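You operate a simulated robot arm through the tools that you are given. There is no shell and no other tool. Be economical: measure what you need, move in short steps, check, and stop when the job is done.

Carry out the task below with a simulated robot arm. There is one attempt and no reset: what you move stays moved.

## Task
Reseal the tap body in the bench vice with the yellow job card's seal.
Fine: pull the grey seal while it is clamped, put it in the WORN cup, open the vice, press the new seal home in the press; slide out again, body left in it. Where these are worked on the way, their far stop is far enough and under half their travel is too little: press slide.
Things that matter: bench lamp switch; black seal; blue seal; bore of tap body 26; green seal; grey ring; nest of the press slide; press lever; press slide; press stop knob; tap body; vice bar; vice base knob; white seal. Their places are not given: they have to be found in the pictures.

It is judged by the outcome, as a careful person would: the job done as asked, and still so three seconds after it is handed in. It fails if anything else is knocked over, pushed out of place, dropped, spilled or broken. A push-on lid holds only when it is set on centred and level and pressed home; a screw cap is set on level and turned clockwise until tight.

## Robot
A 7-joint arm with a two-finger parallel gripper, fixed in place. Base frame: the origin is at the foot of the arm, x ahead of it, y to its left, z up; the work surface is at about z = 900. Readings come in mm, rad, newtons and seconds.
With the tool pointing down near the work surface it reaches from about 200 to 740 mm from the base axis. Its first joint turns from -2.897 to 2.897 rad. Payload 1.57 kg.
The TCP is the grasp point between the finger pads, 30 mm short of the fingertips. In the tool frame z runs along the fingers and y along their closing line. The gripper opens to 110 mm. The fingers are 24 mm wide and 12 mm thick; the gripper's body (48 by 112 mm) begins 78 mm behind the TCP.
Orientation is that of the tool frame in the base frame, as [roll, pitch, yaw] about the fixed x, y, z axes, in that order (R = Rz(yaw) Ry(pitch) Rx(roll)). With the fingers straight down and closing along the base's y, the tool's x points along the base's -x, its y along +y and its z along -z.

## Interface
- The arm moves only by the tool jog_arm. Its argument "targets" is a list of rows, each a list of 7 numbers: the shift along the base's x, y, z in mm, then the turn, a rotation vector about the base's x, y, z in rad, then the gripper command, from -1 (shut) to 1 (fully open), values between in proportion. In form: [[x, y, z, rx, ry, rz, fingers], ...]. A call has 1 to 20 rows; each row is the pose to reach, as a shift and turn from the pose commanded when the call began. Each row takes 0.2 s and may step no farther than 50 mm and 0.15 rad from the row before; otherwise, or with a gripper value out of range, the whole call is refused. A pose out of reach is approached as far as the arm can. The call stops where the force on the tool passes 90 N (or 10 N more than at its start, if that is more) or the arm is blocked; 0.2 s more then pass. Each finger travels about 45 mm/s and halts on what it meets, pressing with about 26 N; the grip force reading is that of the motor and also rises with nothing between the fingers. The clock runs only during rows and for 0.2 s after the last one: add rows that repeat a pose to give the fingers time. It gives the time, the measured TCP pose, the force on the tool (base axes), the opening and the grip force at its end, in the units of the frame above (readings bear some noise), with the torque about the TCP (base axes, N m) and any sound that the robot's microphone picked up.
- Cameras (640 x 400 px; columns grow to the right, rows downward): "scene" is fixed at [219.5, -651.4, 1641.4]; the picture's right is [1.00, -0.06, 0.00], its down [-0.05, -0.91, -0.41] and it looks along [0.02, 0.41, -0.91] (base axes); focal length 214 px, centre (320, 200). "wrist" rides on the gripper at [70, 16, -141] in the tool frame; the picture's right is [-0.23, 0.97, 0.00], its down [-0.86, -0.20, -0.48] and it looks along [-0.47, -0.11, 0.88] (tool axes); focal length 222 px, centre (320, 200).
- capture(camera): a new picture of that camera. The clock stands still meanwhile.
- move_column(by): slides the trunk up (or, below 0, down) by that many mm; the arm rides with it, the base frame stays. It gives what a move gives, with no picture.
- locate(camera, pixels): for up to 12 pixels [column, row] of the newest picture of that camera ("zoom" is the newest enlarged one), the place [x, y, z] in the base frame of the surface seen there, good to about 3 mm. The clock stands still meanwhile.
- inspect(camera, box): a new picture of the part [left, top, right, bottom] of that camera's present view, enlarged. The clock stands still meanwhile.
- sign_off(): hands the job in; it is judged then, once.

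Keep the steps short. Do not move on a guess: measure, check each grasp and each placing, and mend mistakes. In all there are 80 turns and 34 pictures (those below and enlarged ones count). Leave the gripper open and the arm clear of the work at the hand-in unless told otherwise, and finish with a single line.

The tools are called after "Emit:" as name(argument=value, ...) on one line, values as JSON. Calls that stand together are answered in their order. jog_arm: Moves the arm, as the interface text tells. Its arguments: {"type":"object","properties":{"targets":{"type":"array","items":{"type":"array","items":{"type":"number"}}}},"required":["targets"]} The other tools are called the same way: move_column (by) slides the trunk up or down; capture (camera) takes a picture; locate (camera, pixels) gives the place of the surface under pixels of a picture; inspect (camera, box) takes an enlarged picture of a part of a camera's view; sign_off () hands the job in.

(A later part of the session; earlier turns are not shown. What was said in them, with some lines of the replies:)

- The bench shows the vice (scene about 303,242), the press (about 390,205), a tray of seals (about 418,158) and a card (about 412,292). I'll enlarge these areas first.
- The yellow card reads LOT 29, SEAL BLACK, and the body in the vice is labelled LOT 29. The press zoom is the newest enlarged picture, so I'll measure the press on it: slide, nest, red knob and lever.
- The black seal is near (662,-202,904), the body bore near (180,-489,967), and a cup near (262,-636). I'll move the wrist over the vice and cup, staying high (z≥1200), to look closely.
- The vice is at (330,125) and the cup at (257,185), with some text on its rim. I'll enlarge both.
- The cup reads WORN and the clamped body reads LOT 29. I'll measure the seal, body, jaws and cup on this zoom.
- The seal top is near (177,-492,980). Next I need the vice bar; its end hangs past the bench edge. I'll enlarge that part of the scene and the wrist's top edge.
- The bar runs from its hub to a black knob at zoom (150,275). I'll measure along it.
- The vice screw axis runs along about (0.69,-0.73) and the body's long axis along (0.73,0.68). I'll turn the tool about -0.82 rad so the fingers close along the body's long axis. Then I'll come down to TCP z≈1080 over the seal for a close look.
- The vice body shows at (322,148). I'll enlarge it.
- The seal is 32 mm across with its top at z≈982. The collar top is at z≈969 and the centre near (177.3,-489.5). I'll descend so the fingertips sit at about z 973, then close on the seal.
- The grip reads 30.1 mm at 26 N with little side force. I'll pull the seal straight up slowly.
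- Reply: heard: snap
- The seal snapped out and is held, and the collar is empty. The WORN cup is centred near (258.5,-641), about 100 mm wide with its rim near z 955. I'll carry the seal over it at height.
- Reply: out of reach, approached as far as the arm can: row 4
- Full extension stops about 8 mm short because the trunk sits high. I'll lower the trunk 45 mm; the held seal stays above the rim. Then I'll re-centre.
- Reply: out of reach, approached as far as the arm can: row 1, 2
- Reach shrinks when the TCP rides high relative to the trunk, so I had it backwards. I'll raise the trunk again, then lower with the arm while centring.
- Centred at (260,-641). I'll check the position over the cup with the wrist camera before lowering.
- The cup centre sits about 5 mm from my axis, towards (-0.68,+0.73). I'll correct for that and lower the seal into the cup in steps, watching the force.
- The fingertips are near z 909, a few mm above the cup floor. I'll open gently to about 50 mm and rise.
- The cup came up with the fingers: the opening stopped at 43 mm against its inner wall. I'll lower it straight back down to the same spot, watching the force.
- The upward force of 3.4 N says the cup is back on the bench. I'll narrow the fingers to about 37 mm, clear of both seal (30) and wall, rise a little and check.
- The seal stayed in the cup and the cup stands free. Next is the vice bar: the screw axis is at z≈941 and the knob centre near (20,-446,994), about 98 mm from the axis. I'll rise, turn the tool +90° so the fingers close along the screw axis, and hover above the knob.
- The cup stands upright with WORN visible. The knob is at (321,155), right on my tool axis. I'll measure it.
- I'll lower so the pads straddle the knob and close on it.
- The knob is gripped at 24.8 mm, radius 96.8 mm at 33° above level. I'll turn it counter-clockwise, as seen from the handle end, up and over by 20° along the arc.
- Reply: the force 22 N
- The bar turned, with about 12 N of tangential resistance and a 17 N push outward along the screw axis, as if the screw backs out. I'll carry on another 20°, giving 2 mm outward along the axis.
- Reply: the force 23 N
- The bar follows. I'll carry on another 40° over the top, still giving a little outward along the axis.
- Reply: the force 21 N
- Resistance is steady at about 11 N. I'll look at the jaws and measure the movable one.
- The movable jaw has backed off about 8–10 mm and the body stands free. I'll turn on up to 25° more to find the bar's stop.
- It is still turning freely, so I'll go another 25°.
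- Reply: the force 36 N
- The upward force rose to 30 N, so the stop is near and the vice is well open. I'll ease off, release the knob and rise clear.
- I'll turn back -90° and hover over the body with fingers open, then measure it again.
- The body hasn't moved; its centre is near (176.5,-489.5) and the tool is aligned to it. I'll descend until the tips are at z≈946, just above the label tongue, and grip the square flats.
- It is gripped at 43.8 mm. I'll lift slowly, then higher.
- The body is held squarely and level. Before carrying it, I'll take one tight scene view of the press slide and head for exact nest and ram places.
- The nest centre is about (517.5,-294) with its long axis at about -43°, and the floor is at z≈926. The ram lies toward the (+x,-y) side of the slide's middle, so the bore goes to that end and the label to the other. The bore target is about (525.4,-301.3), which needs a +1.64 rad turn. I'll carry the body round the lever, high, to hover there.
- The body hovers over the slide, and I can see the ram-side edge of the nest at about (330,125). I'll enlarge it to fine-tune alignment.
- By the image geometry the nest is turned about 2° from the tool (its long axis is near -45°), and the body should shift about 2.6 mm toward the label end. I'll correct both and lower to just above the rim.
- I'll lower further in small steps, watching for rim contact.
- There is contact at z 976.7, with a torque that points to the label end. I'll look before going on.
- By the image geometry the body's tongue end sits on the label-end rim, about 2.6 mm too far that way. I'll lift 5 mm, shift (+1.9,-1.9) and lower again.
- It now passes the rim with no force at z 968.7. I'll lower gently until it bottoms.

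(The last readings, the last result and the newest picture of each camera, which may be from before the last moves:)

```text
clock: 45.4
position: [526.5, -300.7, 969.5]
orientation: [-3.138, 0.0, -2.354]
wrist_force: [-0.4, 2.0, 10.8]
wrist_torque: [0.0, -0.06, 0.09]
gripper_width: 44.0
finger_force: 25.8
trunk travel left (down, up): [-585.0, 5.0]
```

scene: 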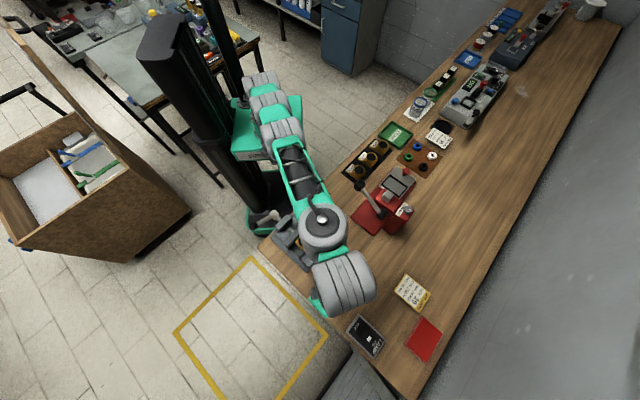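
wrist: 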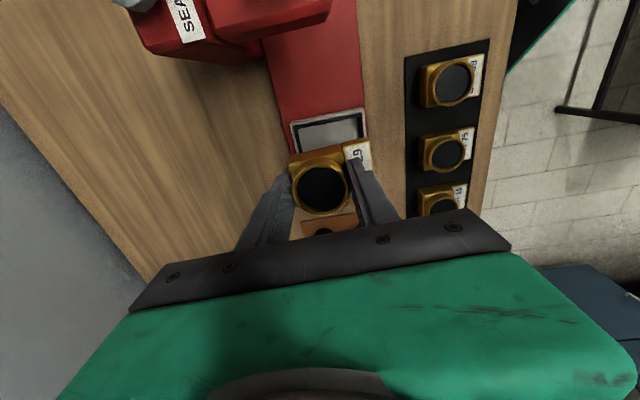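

It bottomed evenly at 10.8 N with no torque, so the body is flat in the nest. I'll open, rise, and go over the black seal.

Emit:
jog_arm(targets=[[0, 0, 1, 0, 0, 0, -0.1], [0, 0, 1, 0, 0, 0, 0.05], [0, 0, 1, 0, 0, 0, 0.05], [0, 0, 40, 0, 0, 0, 0.05], [0, 0, 80, 0, 0, 0, 0], [34, 25, 80, 0, 0, 0, 0], [68, 49, 80, 0, 0, 0, 0], [102, 73, 80, 0, 0, 0, 0], [136, 98, 80, 0, 0, 0, 0], [136, 98, 55, 0, 0, 0, 0]])

Emit:
capture(camera="wrist")

Emit:
locate(camera="wrist", pixels=[[320, 150], [310, 150], [330, 150], [320, 140], [320, 165]])

```text
clock: 47.5
position: [661.8, -202.3, 1025.3]
orientation: [3.141, 0.001, -2.358]
wrist_force: [-0.2, -0.4, -0.1]
wrist_torque: [-0.01, 0.01, -0.01]
gripper_width: 54.8
finger_force: 0.1
trunk travel left (down, up): [-585.0, 5.0]
```

```text
6 pictures are left
```

wrist: 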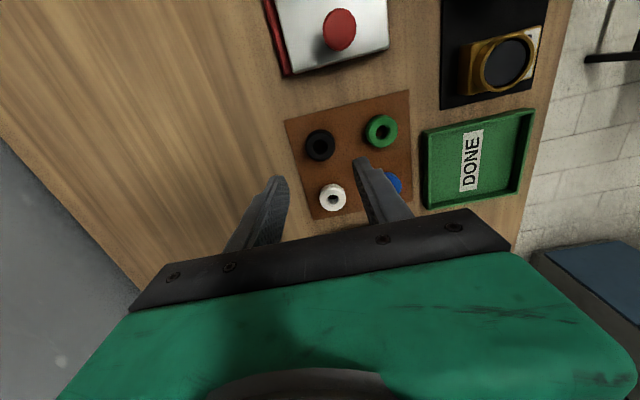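

```text
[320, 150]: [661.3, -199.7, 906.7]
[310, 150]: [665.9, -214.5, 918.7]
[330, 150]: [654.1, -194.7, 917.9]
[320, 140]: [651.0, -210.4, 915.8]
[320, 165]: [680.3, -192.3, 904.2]
```

The black seal is at (320,146), with its top at z≈918. I'll enlarge it to get the centre right.

Emit:
inspect(camera="wrist", box=[296, 125, 344, 170])

Emit:
locate(camera="zoom", pixels=[[220, 180], [420, 180], [320, 90], [320, 270], [240, 110], [400, 110]])

```text
8.89 times, centred on (320, 148) of wrist
```

zoom: 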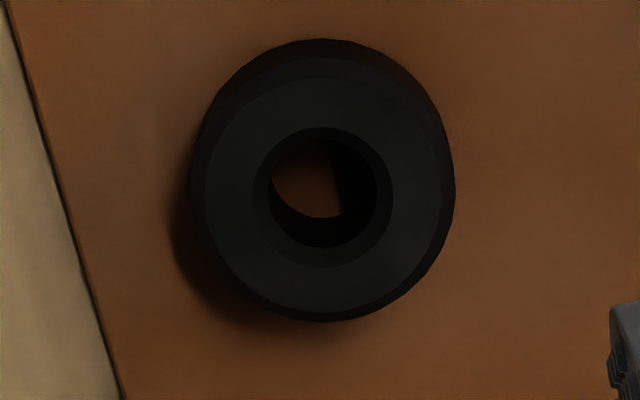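

```text
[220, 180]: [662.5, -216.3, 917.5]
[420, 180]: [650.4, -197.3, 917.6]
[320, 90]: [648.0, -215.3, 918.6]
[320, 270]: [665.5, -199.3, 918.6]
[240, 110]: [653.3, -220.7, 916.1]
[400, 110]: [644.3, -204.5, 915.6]
```

The black seal's centre is about (657.8,-205.5), 15 mm tall on the tray. I'll go down to tips at z≈910 and grip it.

Emit:
jog_arm(targets=[[-4, -3.2, -35, 0, 0, 0, 0], [-4, -3.2, -70, 0, 0, 0, 0], [-4, -3.2, -85, 0, 0, 0, 0], [-4, -3.2, -85, 0, 0, 0, -0.6], [-4, -3.2, -85, 0, 0, 0, -1], [-4, -3.2, -85, 0, 0, 0, -1], [-4, -3.2, -85, 0, 0, 0, -1]])

```text
clock: 49.1
position: [657.9, -206.2, 938.2]
orientation: [3.14, 0.002, -2.359]
wrist_force: [-0.3, 0.0, 0.2]
wrist_torque: [0.01, 0.0, 0.03]
gripper_width: 30.2
finger_force: 25.8
trunk travel left (down, up): [-585.0, 5.0]
```

It is gripped at 30.2 mm. I'll lift and carry it back over the bore, stopping about 10 mm above the collar, and look.

Emit:
jog_arm(targets=[[0, 0, 10, 0, 0, 0, -1], [0, 0, 50, 0, 0, 0, -1], [0, 0, 100, 0, 0, 0, -1], [-33, -24, 110, 0, 0, 0, -1], [-66, -47, 110, 0, 0, 0, -1], [-99, -71, 110, 0, 0, 0, -1], [-132, -94.8, 110, 0, 0, 0, -1], [-132, -94.8, 80, 0, 0, 0, -1]])

Emit:
inspect(camera="wrist", box=[256, 120, 400, 210])

```text
clock: 51.0
position: [524.5, -302.1, 1018.4]
orientation: [3.141, 0.001, -2.356]
wrist_force: [0.2, -0.3, -1.4]
wrist_torque: [-0.01, -0.01, -0.01]
gripper_width: 29.8
finger_force: 26.1
trunk travel left (down, up): [-585.0, 5.0]
```

```text
4.44 times, centred on (328, 165) of wrist
```

zoom: 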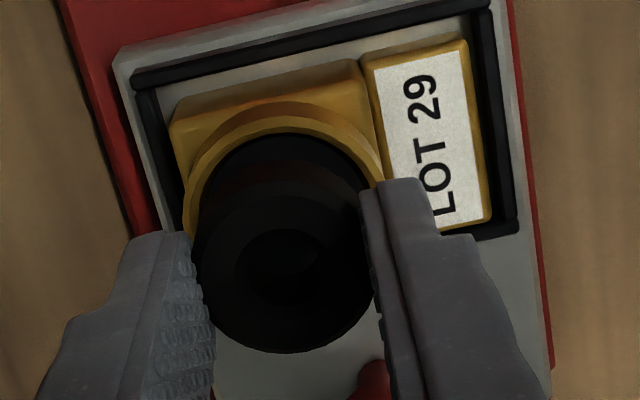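

The body sits well inside the nest and the seal is centred over the bore, with both on the tool axis. I'll lower slowly until it meets the seat.

Emit:
jog_arm(targets=[[0, 0, -10, 0, 0, 0, -1], [0, 0, -16, 0, 0, 0, -1], [0, 0, -19, 0, 0, 0, -1], [0, 0, -21, 0, 0, 0, -1], [0, 0, -23, 0, 0, 0, -1]])

```text
clock: 52.1
position: [525.0, -301.1, 999.2]
orientation: [-3.131, 0.002, -2.357]
wrist_force: [0.7, 0.4, 28.1]
wrist_torque: [-0.23, 0.48, -0.02]
gripper_width: 30.0
finger_force: 25.8
trunk travel left (down, up): [-585.0, 5.0]
```

Contact is at z 999, 28 N, with a torque saying the load sits on the ram-side edge. I'll ease off 4 mm, shift about 1.5 mm away from the ram, and touch again more lightly.

Emit:
jog_arm(targets=[[0, 0, 5, 0, 0, 0, -1], [1.2, 1.1, 5, 0, 0, 0, -1], [1.2, 1.1, 3, 0, 0, 0, -1], [1.2, 1.1, 2, 0, 0, 0, -1], [1.2, 1.1, 1, 0, 0, 0, -1]])

```text
clock: 53.4
position: [526.4, -298.3, 996.2]
orientation: [3.141, 0.0, -2.356]
wrist_force: [-2.7, 1.2, 4.2]
wrist_torque: [0.1, 0.01, -0.02]
gripper_width: 29.9
finger_force: 26.0
trunk travel left (down, up): [-585.0, 5.0]
```

It now goes lower (996) with only 4 N, so it has found the mouth. I'll go a little deeper, keeping the tips just above the collar.

Emit:
jog_arm(targets=[[0, 0, -1, 0, 0, 0, -1], [0, 0, -2, 0, 0, 0, -1], [0, 0, -3, 0, 0, 0, -1]])

```text
clock: 54.1
position: [525.4, -299.8, 994.9]
orientation: [-3.138, 0.0, -2.358]
wrist_force: [-1.9, 0.4, 13.5]
wrist_torque: [0.12, 0.13, 0.03]
gripper_width: 30.1
finger_force: 26.1
trunk travel left (down, up): [-585.0, 5.0]
```

It is seated on the mouth fairly evenly at 13 N. I'll ease off, release, rise and check that it's centred and level.

Emit:
jog_arm(targets=[[0, 0, 1.5, 0, 0, 0, -1], [0, 0, 1.5, 0, 0, 0, -0.3], [0, 0, 1.5, 0, 0, 0, -0.2], [0, 0, 20, 0, 0, 0, -0.2], [0, 0, 60, 0, 0, 0, -0.2]])

Emit:
inspect(camera="wrist", box=[272, 100, 384, 170])

Emit:
locate(camera="zoom", pixels=[[220, 300], [340, 300], [280, 240], [280, 355], [280, 300], [225, 260], [335, 260], [90, 130], [480, 40]])

```text
clock: 55.4
position: [525.7, -298.6, 1054.0]
orientation: [3.14, 0.0, -2.358]
wrist_force: [-0.3, 0.3, -1.2]
wrist_torque: [-0.04, 0.02, -0.01]
gripper_width: 44.2
finger_force: 0.1
trunk travel left (down, up): [-585.0, 5.0]
```

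```text
5.71 times, centred on (328, 135) of wrist
```

zoom: 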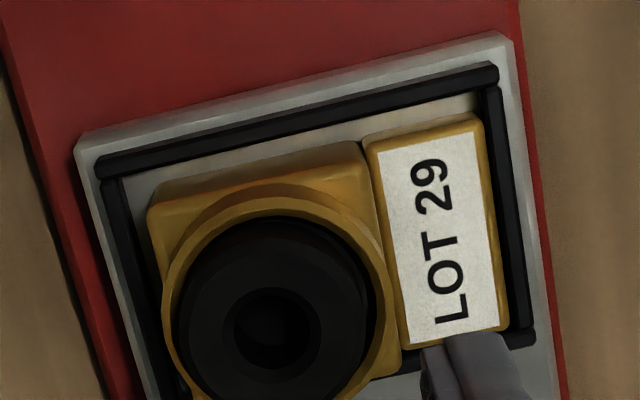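

```text
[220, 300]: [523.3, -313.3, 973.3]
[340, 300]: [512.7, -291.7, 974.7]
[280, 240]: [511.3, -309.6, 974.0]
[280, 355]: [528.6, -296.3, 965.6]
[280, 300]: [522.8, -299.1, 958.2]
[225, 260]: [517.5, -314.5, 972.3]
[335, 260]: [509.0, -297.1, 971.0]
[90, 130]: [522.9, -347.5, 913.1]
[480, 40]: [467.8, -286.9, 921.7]
```

The seal sits level (z≈973–974 all round) and concentric in the collar. Next is the slide: the red knob is at about (561,-248.5), top z≈959. I'll move over it, straddle it and grip.

Emit:
jog_arm(targets=[[17, 25, 0, 0, 0, 0, -0.2], [35, 50.5, 0, 0, 0, 0, 0], [35, 50.5, -45, 0, 0, 0, 0], [35, 50.5, -70, 0, 0, 0, 0], [35, 50.5, -84, 0, 0, 0, 0], [35, 50.5, -84, 0, 0, 0, -0.6], [35, 50.5, -84, 0, 0, 0, -1], [35, 50.5, -84, 0, 0, 0, -1], [35, 50.5, -84, 0, 0, 0, -1], [35, 50.5, -84, 0, 0, 0, -1]])

```text
clock: 57.5
position: [562.1, -248.9, 968.0]
orientation: [-3.141, 0.002, -2.357]
wrist_force: [-0.1, 0.6, -1.5]
wrist_torque: [0.09, -0.14, 0.0]
gripper_width: 25.1
finger_force: 36.7
trunk travel left (down, up): [-585.0, 5.0]
```

The knob is gripped at 25 mm. I'll push the slide toward the ram along (-0.707,-0.707), 50 mm first.

Emit:
jog_arm(targets=[[-5, -5, 0, 0, 0, 0, -1], [-12, -12, 0, 0, 0, 0, -1], [-19, -19, 0, 0, 0, 0, -1], [-26, -26, 0, 0, 0, 0, -1], [-35, -35, 0, 0, 0, 0, -1]])

```text
clock: 58.8
position: [525.6, -283.3, 968.1]
orientation: [3.14, -0.001, -2.358]
wrist_force: [-1.6, 0.3, -3.1]
wrist_torque: [0.47, -0.12, 0.11]
gripper_width: 25.0
finger_force: 36.2
trunk travel left (down, up): [-585.0, 5.0]
```

It slides freely with low force. I'll continue until the stop.

Emit:
jog_arm(targets=[[-8, -8, 0, 0, 0, 0, -1], [-16, -16, 0, 0, 0, 0, -1], [-24, -24, 0, 0, 0, 0, -1], [-32, -32, 0, 0, 0, 0, -1], [-40, -40, 0, 0, 0, 0, -1], [-47, -47, 0, 0, 0, 0, -1], [-52, -52, 0, 0, 0, 0, -1]])

```text
clock: 60.4
position: [473.9, -335.6, 969.3]
orientation: [3.14, 0.0, -2.358]
wrist_force: [-3.0, 3.7, -12.2]
wrist_torque: [-0.04, 0.0, 0.08]
gripper_width: 25.1
finger_force: 36.6
trunk travel left (down, up): [-585.0, 5.0]
```

124 mm travelled and no stop yet. I'll go on in small steps.

Emit:
jog_arm(targets=[[-2, -2, 0, 0, 0, 0, -1], [-4, -4, 0, 0, 0, 0, -1], [-6, -6, 0, 0, 0, 0, -1], [-8, -8, 0, 0, 0, 0, -1], [-10, -10, 0, 0, 0, 0, -1]])

```text
clock: 61.5
position: [466.6, -344.1, 969.7]
orientation: [-3.139, 0.001, -2.355]
wrist_force: [3.7, 29.0, 3.5]
wrist_torque: [1.36, 2.03, 0.15]
gripper_width: 24.8
finger_force: 36.7
trunk travel left (down, up): [-585.0, 5.0]
```

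Force rose to 29 N at about 135 mm of travel, so that is the far stop. I'll ease, release the knob and rise. I'll also measure the lever on the earlier scene picture, since it hasn't moved since then.

Emit:
jog_arm(targets=[[1.5, 1.5, 0, 0, 0, 0, -1], [1.5, 1.5, 0, 0, 0, 0, -0.4], [1.5, 1.5, 0, 0, 0, 0, -0.1], [1.5, 1.5, 0, 0, 0, 0, 0], [2, 2, 40, 0, 0, 0, 0], [15, 15, 85, 0, 0, 0, 0], [30, 30, 130, 0, 0, 0, 0], [30, 30, 175, 0, 0, 0, 0]])

Emit:
locate(camera="scene", pixels=[[358, 184], [360, 186], [362, 184], [359, 188], [363, 188], [366, 194], [370, 200], [374, 205], [378, 211], [381, 213], [356, 182], [360, 182]])

```text
clock: 63.4
position: [491.3, -315.2, 1143.4]
orientation: [-3.141, -0.001, -2.357]
wrist_force: [-0.1, -0.3, -0.7]
wrist_torque: [0.0, 0.01, 0.0]
gripper_width: 54.8
finger_force: 0.0
trunk travel left (down, up): [-585.0, 5.0]
```

```text
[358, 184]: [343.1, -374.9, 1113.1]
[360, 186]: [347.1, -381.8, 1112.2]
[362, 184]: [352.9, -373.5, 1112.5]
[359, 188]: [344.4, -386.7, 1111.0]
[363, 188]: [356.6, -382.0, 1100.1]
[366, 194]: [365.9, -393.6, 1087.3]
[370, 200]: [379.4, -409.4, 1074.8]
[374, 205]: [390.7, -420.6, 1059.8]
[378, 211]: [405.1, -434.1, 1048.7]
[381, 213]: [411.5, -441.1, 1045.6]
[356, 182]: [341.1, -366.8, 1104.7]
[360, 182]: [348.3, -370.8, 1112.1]
```

The lever pivot is about (411,-442,1033) and the knob centre about (348,-377,1101), radius about 113 mm, 37° above level. I'll rise, turn -1.59 rad so the fingers close across the lever's plane, and hover above the knob.

Emit:
jog_arm(targets=[[0, 0, 45, 0, 0, -0.14, 0], [-14, -6, 60, 0, 0, -0.28, 0], [-28, -12, 60, 0, 0, -0.42, 0], [-43, -18, 60, 0, 0, -0.56, 0], [-57, -24, 60, 0, 0, -0.7, 0], [-71, -31, 60, 0, 0, -0.84, 0], [-86, -37, 60, 0, 0, -0.98, 0], [-100, -43, 60, 0, 0, -1.12, 0], [-114, -49, 60, 0, 0, -1.26, 0], [-129, -56, 60, 0, 0, -1.4, 0], [-143, -62, 60, 0, 0, -1.54, 0], [-143, -62, 60, 0, 0, -1.588, 0]])

Emit:
capture(camera="wrist")

Emit:
locate(camera="wrist", pixels=[[320, 155], [310, 155], [330, 155], [320, 145], [320, 165], [320, 175]])

```text
clock: 66.0
position: [349.9, -378.5, 1204.4]
orientation: [-3.14, 0.0, 2.335]
wrist_force: [-0.4, -0.4, -0.1]
wrist_torque: [0.01, -0.01, 0.02]
gripper_width: 55.2
finger_force: 0.1
trunk travel left (down, up): [-585.0, 5.0]
```

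```text
2 pictures are left
```

wrist: 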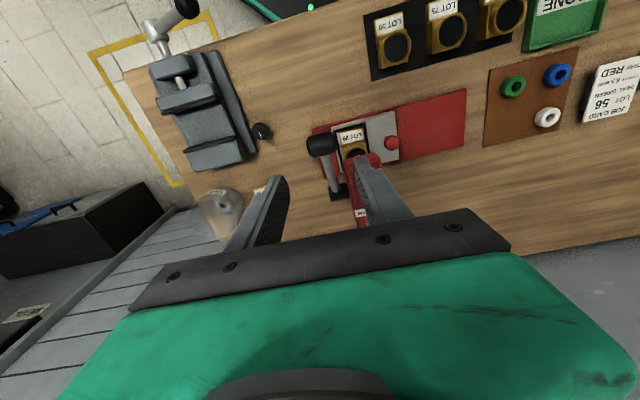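

```text
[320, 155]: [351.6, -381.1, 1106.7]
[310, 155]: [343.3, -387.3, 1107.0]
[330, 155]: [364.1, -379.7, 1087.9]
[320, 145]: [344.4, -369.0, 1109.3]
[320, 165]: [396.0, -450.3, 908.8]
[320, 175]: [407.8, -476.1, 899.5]
```

The knob is at (320,146), in line with the tool axis. I'll lower and grip it.

Emit:
jog_arm(targets=[[-1, 0, -40, 0, 0, 0, 0], [-1, 0, -80, 0, 0, 0, 0], [-1, 0, -103, 0, 0, 0, 0], [-1, 0, -103, 0, 0, 0, -0.6], [-1, 0, -103, 0, 0, 0, -1], [-1, 0, -103, 0, 0, 0, -1], [-1, 0, -103, 0, 0, 0, -1]])

```text
clock: 67.5
position: [352.7, -375.3, 1102.0]
orientation: [-3.14, 0.0, 2.339]
wrist_force: [16.9, 14.4, -2.0]
wrist_torque: [0.03, -0.35, 0.78]
gripper_width: 31.9
finger_force: 36.7
trunk travel left (down, up): [-585.0, 5.0]
```

The knob is gripped (31.9 mm), but it pushes the hand sideways at 22 N, so I'll re-centre the command by about (+3.5,+3). Then I'll pull the lever down 20° along its arc.

Emit:
jog_arm(targets=[[3.5, 3, 0, 0, 0, 0, -1], [-0.5, 7.1, -8.1, 0, 0, 0, -1], [-3.9, 10.7, -16.6, 0, 0, 0, -1], [-6.8, 13.7, -25.5, 0, 0, 0, -1], [-9.2, 16.2, -34.7, 0, 0, 0, -1]])

```text
clock: 68.8
position: [340.4, -363.7, 1067.3]
orientation: [3.14, 0.003, 2.337]
wrist_force: [-4.7, -13.0, 10.5]
wrist_torque: [-0.82, -0.78, 0.8]
gripper_width: 32.1
finger_force: 40.7
trunk travel left (down, up): [-585.0, 5.0]
```

Emit:
jog_arm(targets=[[-2.4, 1.1, -9.5, 0, 0, 0, -1], [-3.7, 2.4, -19.2, 0, 0, 0, -1], [-4.3, 3, -29, 0, 0, 0, -1], [-4.3, 3, -38.8, 0, 0, 0, -1], [-3.7, 2.5, -48.6, 0, 0, 0, -1]])

```text
clock: 70.0
position: [336.1, -359.1, 1017.6]
orientation: [-3.14, 0.0, 2.338]
wrist_force: [-10.3, -4.5, 15.6]
wrist_torque: [-0.66, -0.63, 0.8]
gripper_width: 32.4
finger_force: 40.8
trunk travel left (down, up): [-585.0, 5.0]
```

The lever keeps coming down with steady modest force (about 15 N). I'll continue along the arc.

Emit:
jog_arm(targets=[[1.2, -1.2, -9.7, 0, 0, 0, -1], [2.9, -3, -19.2, 0, 0, 0, -1], [5.2, -5.4, -28.5, 0, 0, 0, -1], [8.1, -8.4, -37.4, 0, 0, 0, -1], [11.5, -12, -46, 0, 0, 0, -1]])

```text
clock: 71.2
position: [346.7, -369.2, 969.9]
orientation: [3.139, -0.004, 2.337]
wrist_force: [-15.9, 8.7, 6.8]
wrist_torque: [-0.6, -0.5, 0.52]
gripper_width: 31.8
finger_force: 40.4
trunk travel left (down, up): [-585.0, 5.0]
```

Emit:
jog_arm(targets=[[2, -2, -4.1, 0, 0, 0, -1], [3.9, -4, -8.1, 0, 0, 0, -1], [6, -6.3, -11.9, 0, 0, 0, -1], [8.2, -8.6, -15.6, 0, 0, 0, -1], [10.6, -11, -19.2, 0, 0, 0, -1]])

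```text
clock: 72.3
position: [355.7, -378.7, 957.3]
orientation: [-3.14, 0.001, 2.339]
wrist_force: [-27.9, 26.2, 31.1]
wrist_torque: [0.79, 0.37, 0.67]
gripper_width: 31.7
finger_force: 40.8
trunk travel left (down, up): [-585.0, 5.0]
```

Resistance has risen to about 49 N along the arc at -42°, so it is either the stop or the seal going home. I'll push a few mm more along the arc to see if it yields.

Emit:
jog_arm(targets=[[1.4, -1.5, -2.2, 0, 0, 0, -1], [2.8, -2.9, -4.4, 0, 0, 0, -1], [2.8, -2.9, -4.4, 0, 0, 0, -1]])

```text
clock: 73.2
position: [354.8, -379.0, 955.6]
orientation: [3.138, -0.001, 2.336]
wrist_force: [-45.1, 39.5, 65.6]
wrist_torque: [1.15, -0.74, 0.89]
gripper_width: 31.7
finger_force: 40.2
trunk travel left (down, up): [-585.0, 5.0]
```

89 N with no further movement is the lever's hard stop, so the stroke is done. I'll bring the lever back up along its arc to where it was.

Emit:
jog_arm(targets=[[-5.4, 5.6, 8.4, 0, 0, 0, -1], [-13.4, 13.9, 23.6, 0, 0, 0, -1], [-19.7, 20.5, 41.1, 0, 0, 0, -1], [-23.7, 24.7, 59.9, 0, 0, 0, -1], [-25.4, 26.5, 79.4, 0, 0, 0, -1], [-24.8, 25.8, 99, 0, 0, 0, -1], [-21.8, 22.7, 118.2, 0, 0, 0, -1], [-16.6, 17.2, 136.3, 0, 0, 0, -1], [-9.1, 9.5, 152.9, 0, 0, 0, -1]])

```text
clock: 75.2
position: [348.8, -371.8, 1095.2]
orientation: [3.14, -0.014, 2.335]
wrist_force: [-13.9, 10.1, -31.1]
wrist_torque: [0.01, 0.04, 0.8]
gripper_width: 32.0
finger_force: 41.0
trunk travel left (down, up): [-585.0, 5.0]
```

The lever is back up against its top stop. I'll release it, rise, and turn back toward the slide knob.

Emit:
jog_arm(targets=[[1, -1, -4, 0, 0, 0, -1], [1, -1, -4, 0, 0, 0, -0.2], [1, -1, -4, 0, 0, 0, 0], [1, -1, -4, 0, 0, 0, 0], [1, -1, 40, 0, 0, 0, 0], [1, -1, 85, 0, 0, 0, 0], [1, -1, 105, 0, 0, 0.1, 0], [15, 6, 105, 0, 0, 0.24, 0], [29, 13, 105, 0, 0, 0.38, 0], [43, 19, 105, 0, 0, 0.52, 0], [57, 25, 105, 0, 0, 0.66, 0], [71, 31, 105, 0, 0, 0.8, 0], [86, 37, 105, 0, 0, 0.94, 0], [100, 43, 105, 0, 0, 1.08, 0], [114, 49, 105, 0, 0, 1.22, 0], [129, 53, 105, 0, 0, 1.36, 0], [143, 58, 100, 0, 0, 1.5, 0], [143, 58, 60, 0, 0, 1.588, 0]])

```text
clock: 79.0
position: [497.0, -318.3, 1160.6]
orientation: [-3.14, 0.001, -2.354]
wrist_force: [-0.1, 0.0, 0.3]
wrist_torque: [-0.01, 0.02, 0.0]
gripper_width: 54.9
finger_force: 0.0
trunk travel left (down, up): [-585.0, 5.0]
```

I'll move over the slide knob (about 467,-343.7), descend and grip as before.

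Emit:
jog_arm(targets=[[-15, -13, -40, 0, 0, 0, 0], [-30, -25.4, -80, 0, 0, 0, 0], [-30, -25.4, -125, 0, 0, 0, 0], [-30, -25.4, -165, 0, 0, 0, 0], [-30, -25.4, -192, 0, 0, 0, 0], [-30, -25.4, -192, 0, 0, 0, -0.6], [-30, -25.4, -192, 0, 0, 0, -1], [-30, -25.4, -192, 0, 0, 0, -1], [-30, -25.4, -192, 0, 0, 0, -1], [-30, -25.4, -192, 0, 0, 0, -1]])

```text
clock: 81.2
position: [466.9, -343.3, 968.8]
orientation: [-3.139, 0.002, -2.357]
wrist_force: [11.9, -9.9, -3.9]
wrist_torque: [-0.27, -0.38, -0.21]
gripper_width: 25.3
finger_force: 36.3
trunk travel left (down, up): [-585.0, 5.0]
```

The knob is gripped. I'll pull the slide out 130 mm smoothly, then ease to its outer stop.

Emit:
jog_arm(targets=[[5, 3, 0, 0, 0, 0, -1], [12, 10, 0, 0, 0, 0, -1], [20, 18, 0, 0, 0, 0, -1], [28, 26, 0, 0, 0, 0, -1], [36, 34, 0, 0, 0, 0, -1], [44, 42, 0, 0, 0, 0, -1], [52, 50, 0, 0, 0, 0, -1], [60, 58, 0, 0, 0, 0, -1], [68, 66, 0, 0, 0, 0, -1], [76, 74, 0, 0, 0, 0, -1], [83, 81, 0, 0, 0, 0, -1], [89, 87, 0, 0, 0, 0, -1], [93, 91, 0, 0, 0, 0, -1], [96, 94, 0, 0, 0, 0, -1]])

```text
clock: 84.2
position: [557.6, -253.2, 968.8]
orientation: [3.137, -0.003, -2.362]
wrist_force: [-19.6, -12.5, -1.2]
wrist_torque: [-0.39, 0.12, 0.07]
gripper_width: 25.1
finger_force: 36.4
trunk travel left (down, up): [-585.0, 5.0]
```

Emit:
jog_arm(targets=[[1.5, 1.5, 0, 0, 0, 0, -1], [3, 3, 0, 0, 0, 0, -1], [3, 3, 0, 0, 0, 0, -1]])

```text
clock: 85.0
position: [563.0, -246.9, 968.5]
orientation: [3.139, 0.003, -2.359]
wrist_force: [-25.1, -16.8, -4.8]
wrist_torque: [-0.54, 0.55, 0.03]
gripper_width: 25.2
finger_force: 36.9
trunk travel left (down, up): [-585.0, 5.0]
```

It is fully out, at the original knob position. I'll ease, release, rise and look at the seal.

Emit:
jog_arm(targets=[[-2, -2, 0, 0, 0, 0, -1], [-2, -2, 0, 0, 0, 0, -0.3], [-2, -2, 0, 0, 0, 0, 0], [-2, -2, 0, 0, 0, 0, 0], [-2, -2, 45, 0, 0, 0, 0], [-2, -2, 90, 0, 0, 0, 0], [-8, -12, 120, 0, 0, 0, 0.3]])

Emit:
inspect(camera="wrist", box=[256, 80, 400, 170])

```text
clock: 86.5
position: [558.0, -257.9, 1089.4]
orientation: [3.14, -0.002, -2.357]
wrist_force: [0.5, 0.3, -0.6]
wrist_torque: [-0.04, 0.02, 0.03]
gripper_width: 71.5
finger_force: 0.0
trunk travel left (down, up): [-585.0, 5.0]
```

```text
4.44 times, centred on (328, 125) of wrist
```

zoom: 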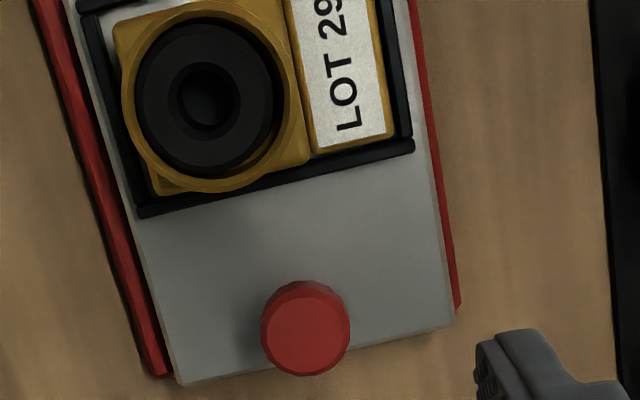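

Emit:
locate(camera="zoom", pixels=[[155, 100], [255, 100], [205, 50], [205, 150], [160, 60], [250, 140], [128, 100], [290, 90], [205, 182], [205, 95]])

```text
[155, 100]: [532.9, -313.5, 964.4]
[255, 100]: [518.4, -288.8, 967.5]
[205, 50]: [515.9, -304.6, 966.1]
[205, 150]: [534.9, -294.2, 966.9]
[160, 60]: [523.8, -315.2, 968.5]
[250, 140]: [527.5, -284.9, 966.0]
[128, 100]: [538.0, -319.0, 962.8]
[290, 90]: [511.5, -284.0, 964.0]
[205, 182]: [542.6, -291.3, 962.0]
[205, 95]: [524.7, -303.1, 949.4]
```

The seal top is now level at z≈966–967, down from 973.5, concentric in the collar. The lever reached its hard stop, the body lies in the nest and the slide is out. I'll raise the arm clear with the gripper open and take a last overall picture.

Emit:
jog_arm(targets=[[0, 0, 45, 0, 0, 0, 0.6], [0, 0, 90, 0, 0, 0, 1], [-30, 20, 130, 0, 0, 0, 1], [-65, 45, 160, 0, 0, 0, 1], [-100, 70, 180, 0, 0, 0, 1], [-140, 90, 190, 0, 0, 0, 1]])

Emit:
inspect(camera="scene", box=[240, 120, 480, 330])

```text
refused: row 3 steps farther than a row can; nothing moved
```

```text
1.90 times, centred on (360, 225) of scene
5 turns are left
```

zoom: 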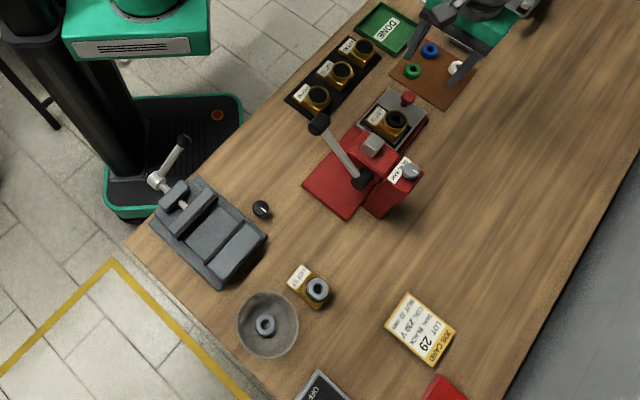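

Everything is in order: old seal in the WORN cup, vice open, lever up, slide out with LOT 29 and the black seal. The last move was refused for step size, so I'll raise the arm clear in smaller steps with the gripper open.

Emit:
jog_arm(targets=[[0, 0, 40, 0, 0, 0, 0.6], [0, 0, 80, 0, 0, 0, 1], [0, 0, 120, 0, 0, 0, 1], [-20, 20, 145, 0, 0, 0, 1], [-40, 40, 165, 0, 0, 0, 1], [-40, 40, 165, 0, 0, 0, 1]])

```text
clock: 88.0
position: [518.2, -215.9, 1253.9]
orientation: [3.141, 0.0, -2.359]
wrist_force: [1.0, 0.7, 0.3]
wrist_torque: [0.0, -0.03, -0.02]
gripper_width: 109.8
finger_force: 0.0
trunk travel left (down, up): [-585.0, 5.0]
4 turns are left
```

The arm is clear and the gripper open. I'll hand in the job.

Emit:
sign_off()

```text
The job is handed in.
```

I handed in the LOT 29 tap body with its black seal pressed in the press, slide out and body left in it, the grey seal in the WORN cup and the vice open; the cup was lifted once with the fingers and set back at the same spot, and no click was heard as the seal went home, so I judged that by the lever's hard stop and the seal dropping about 7 mm level.
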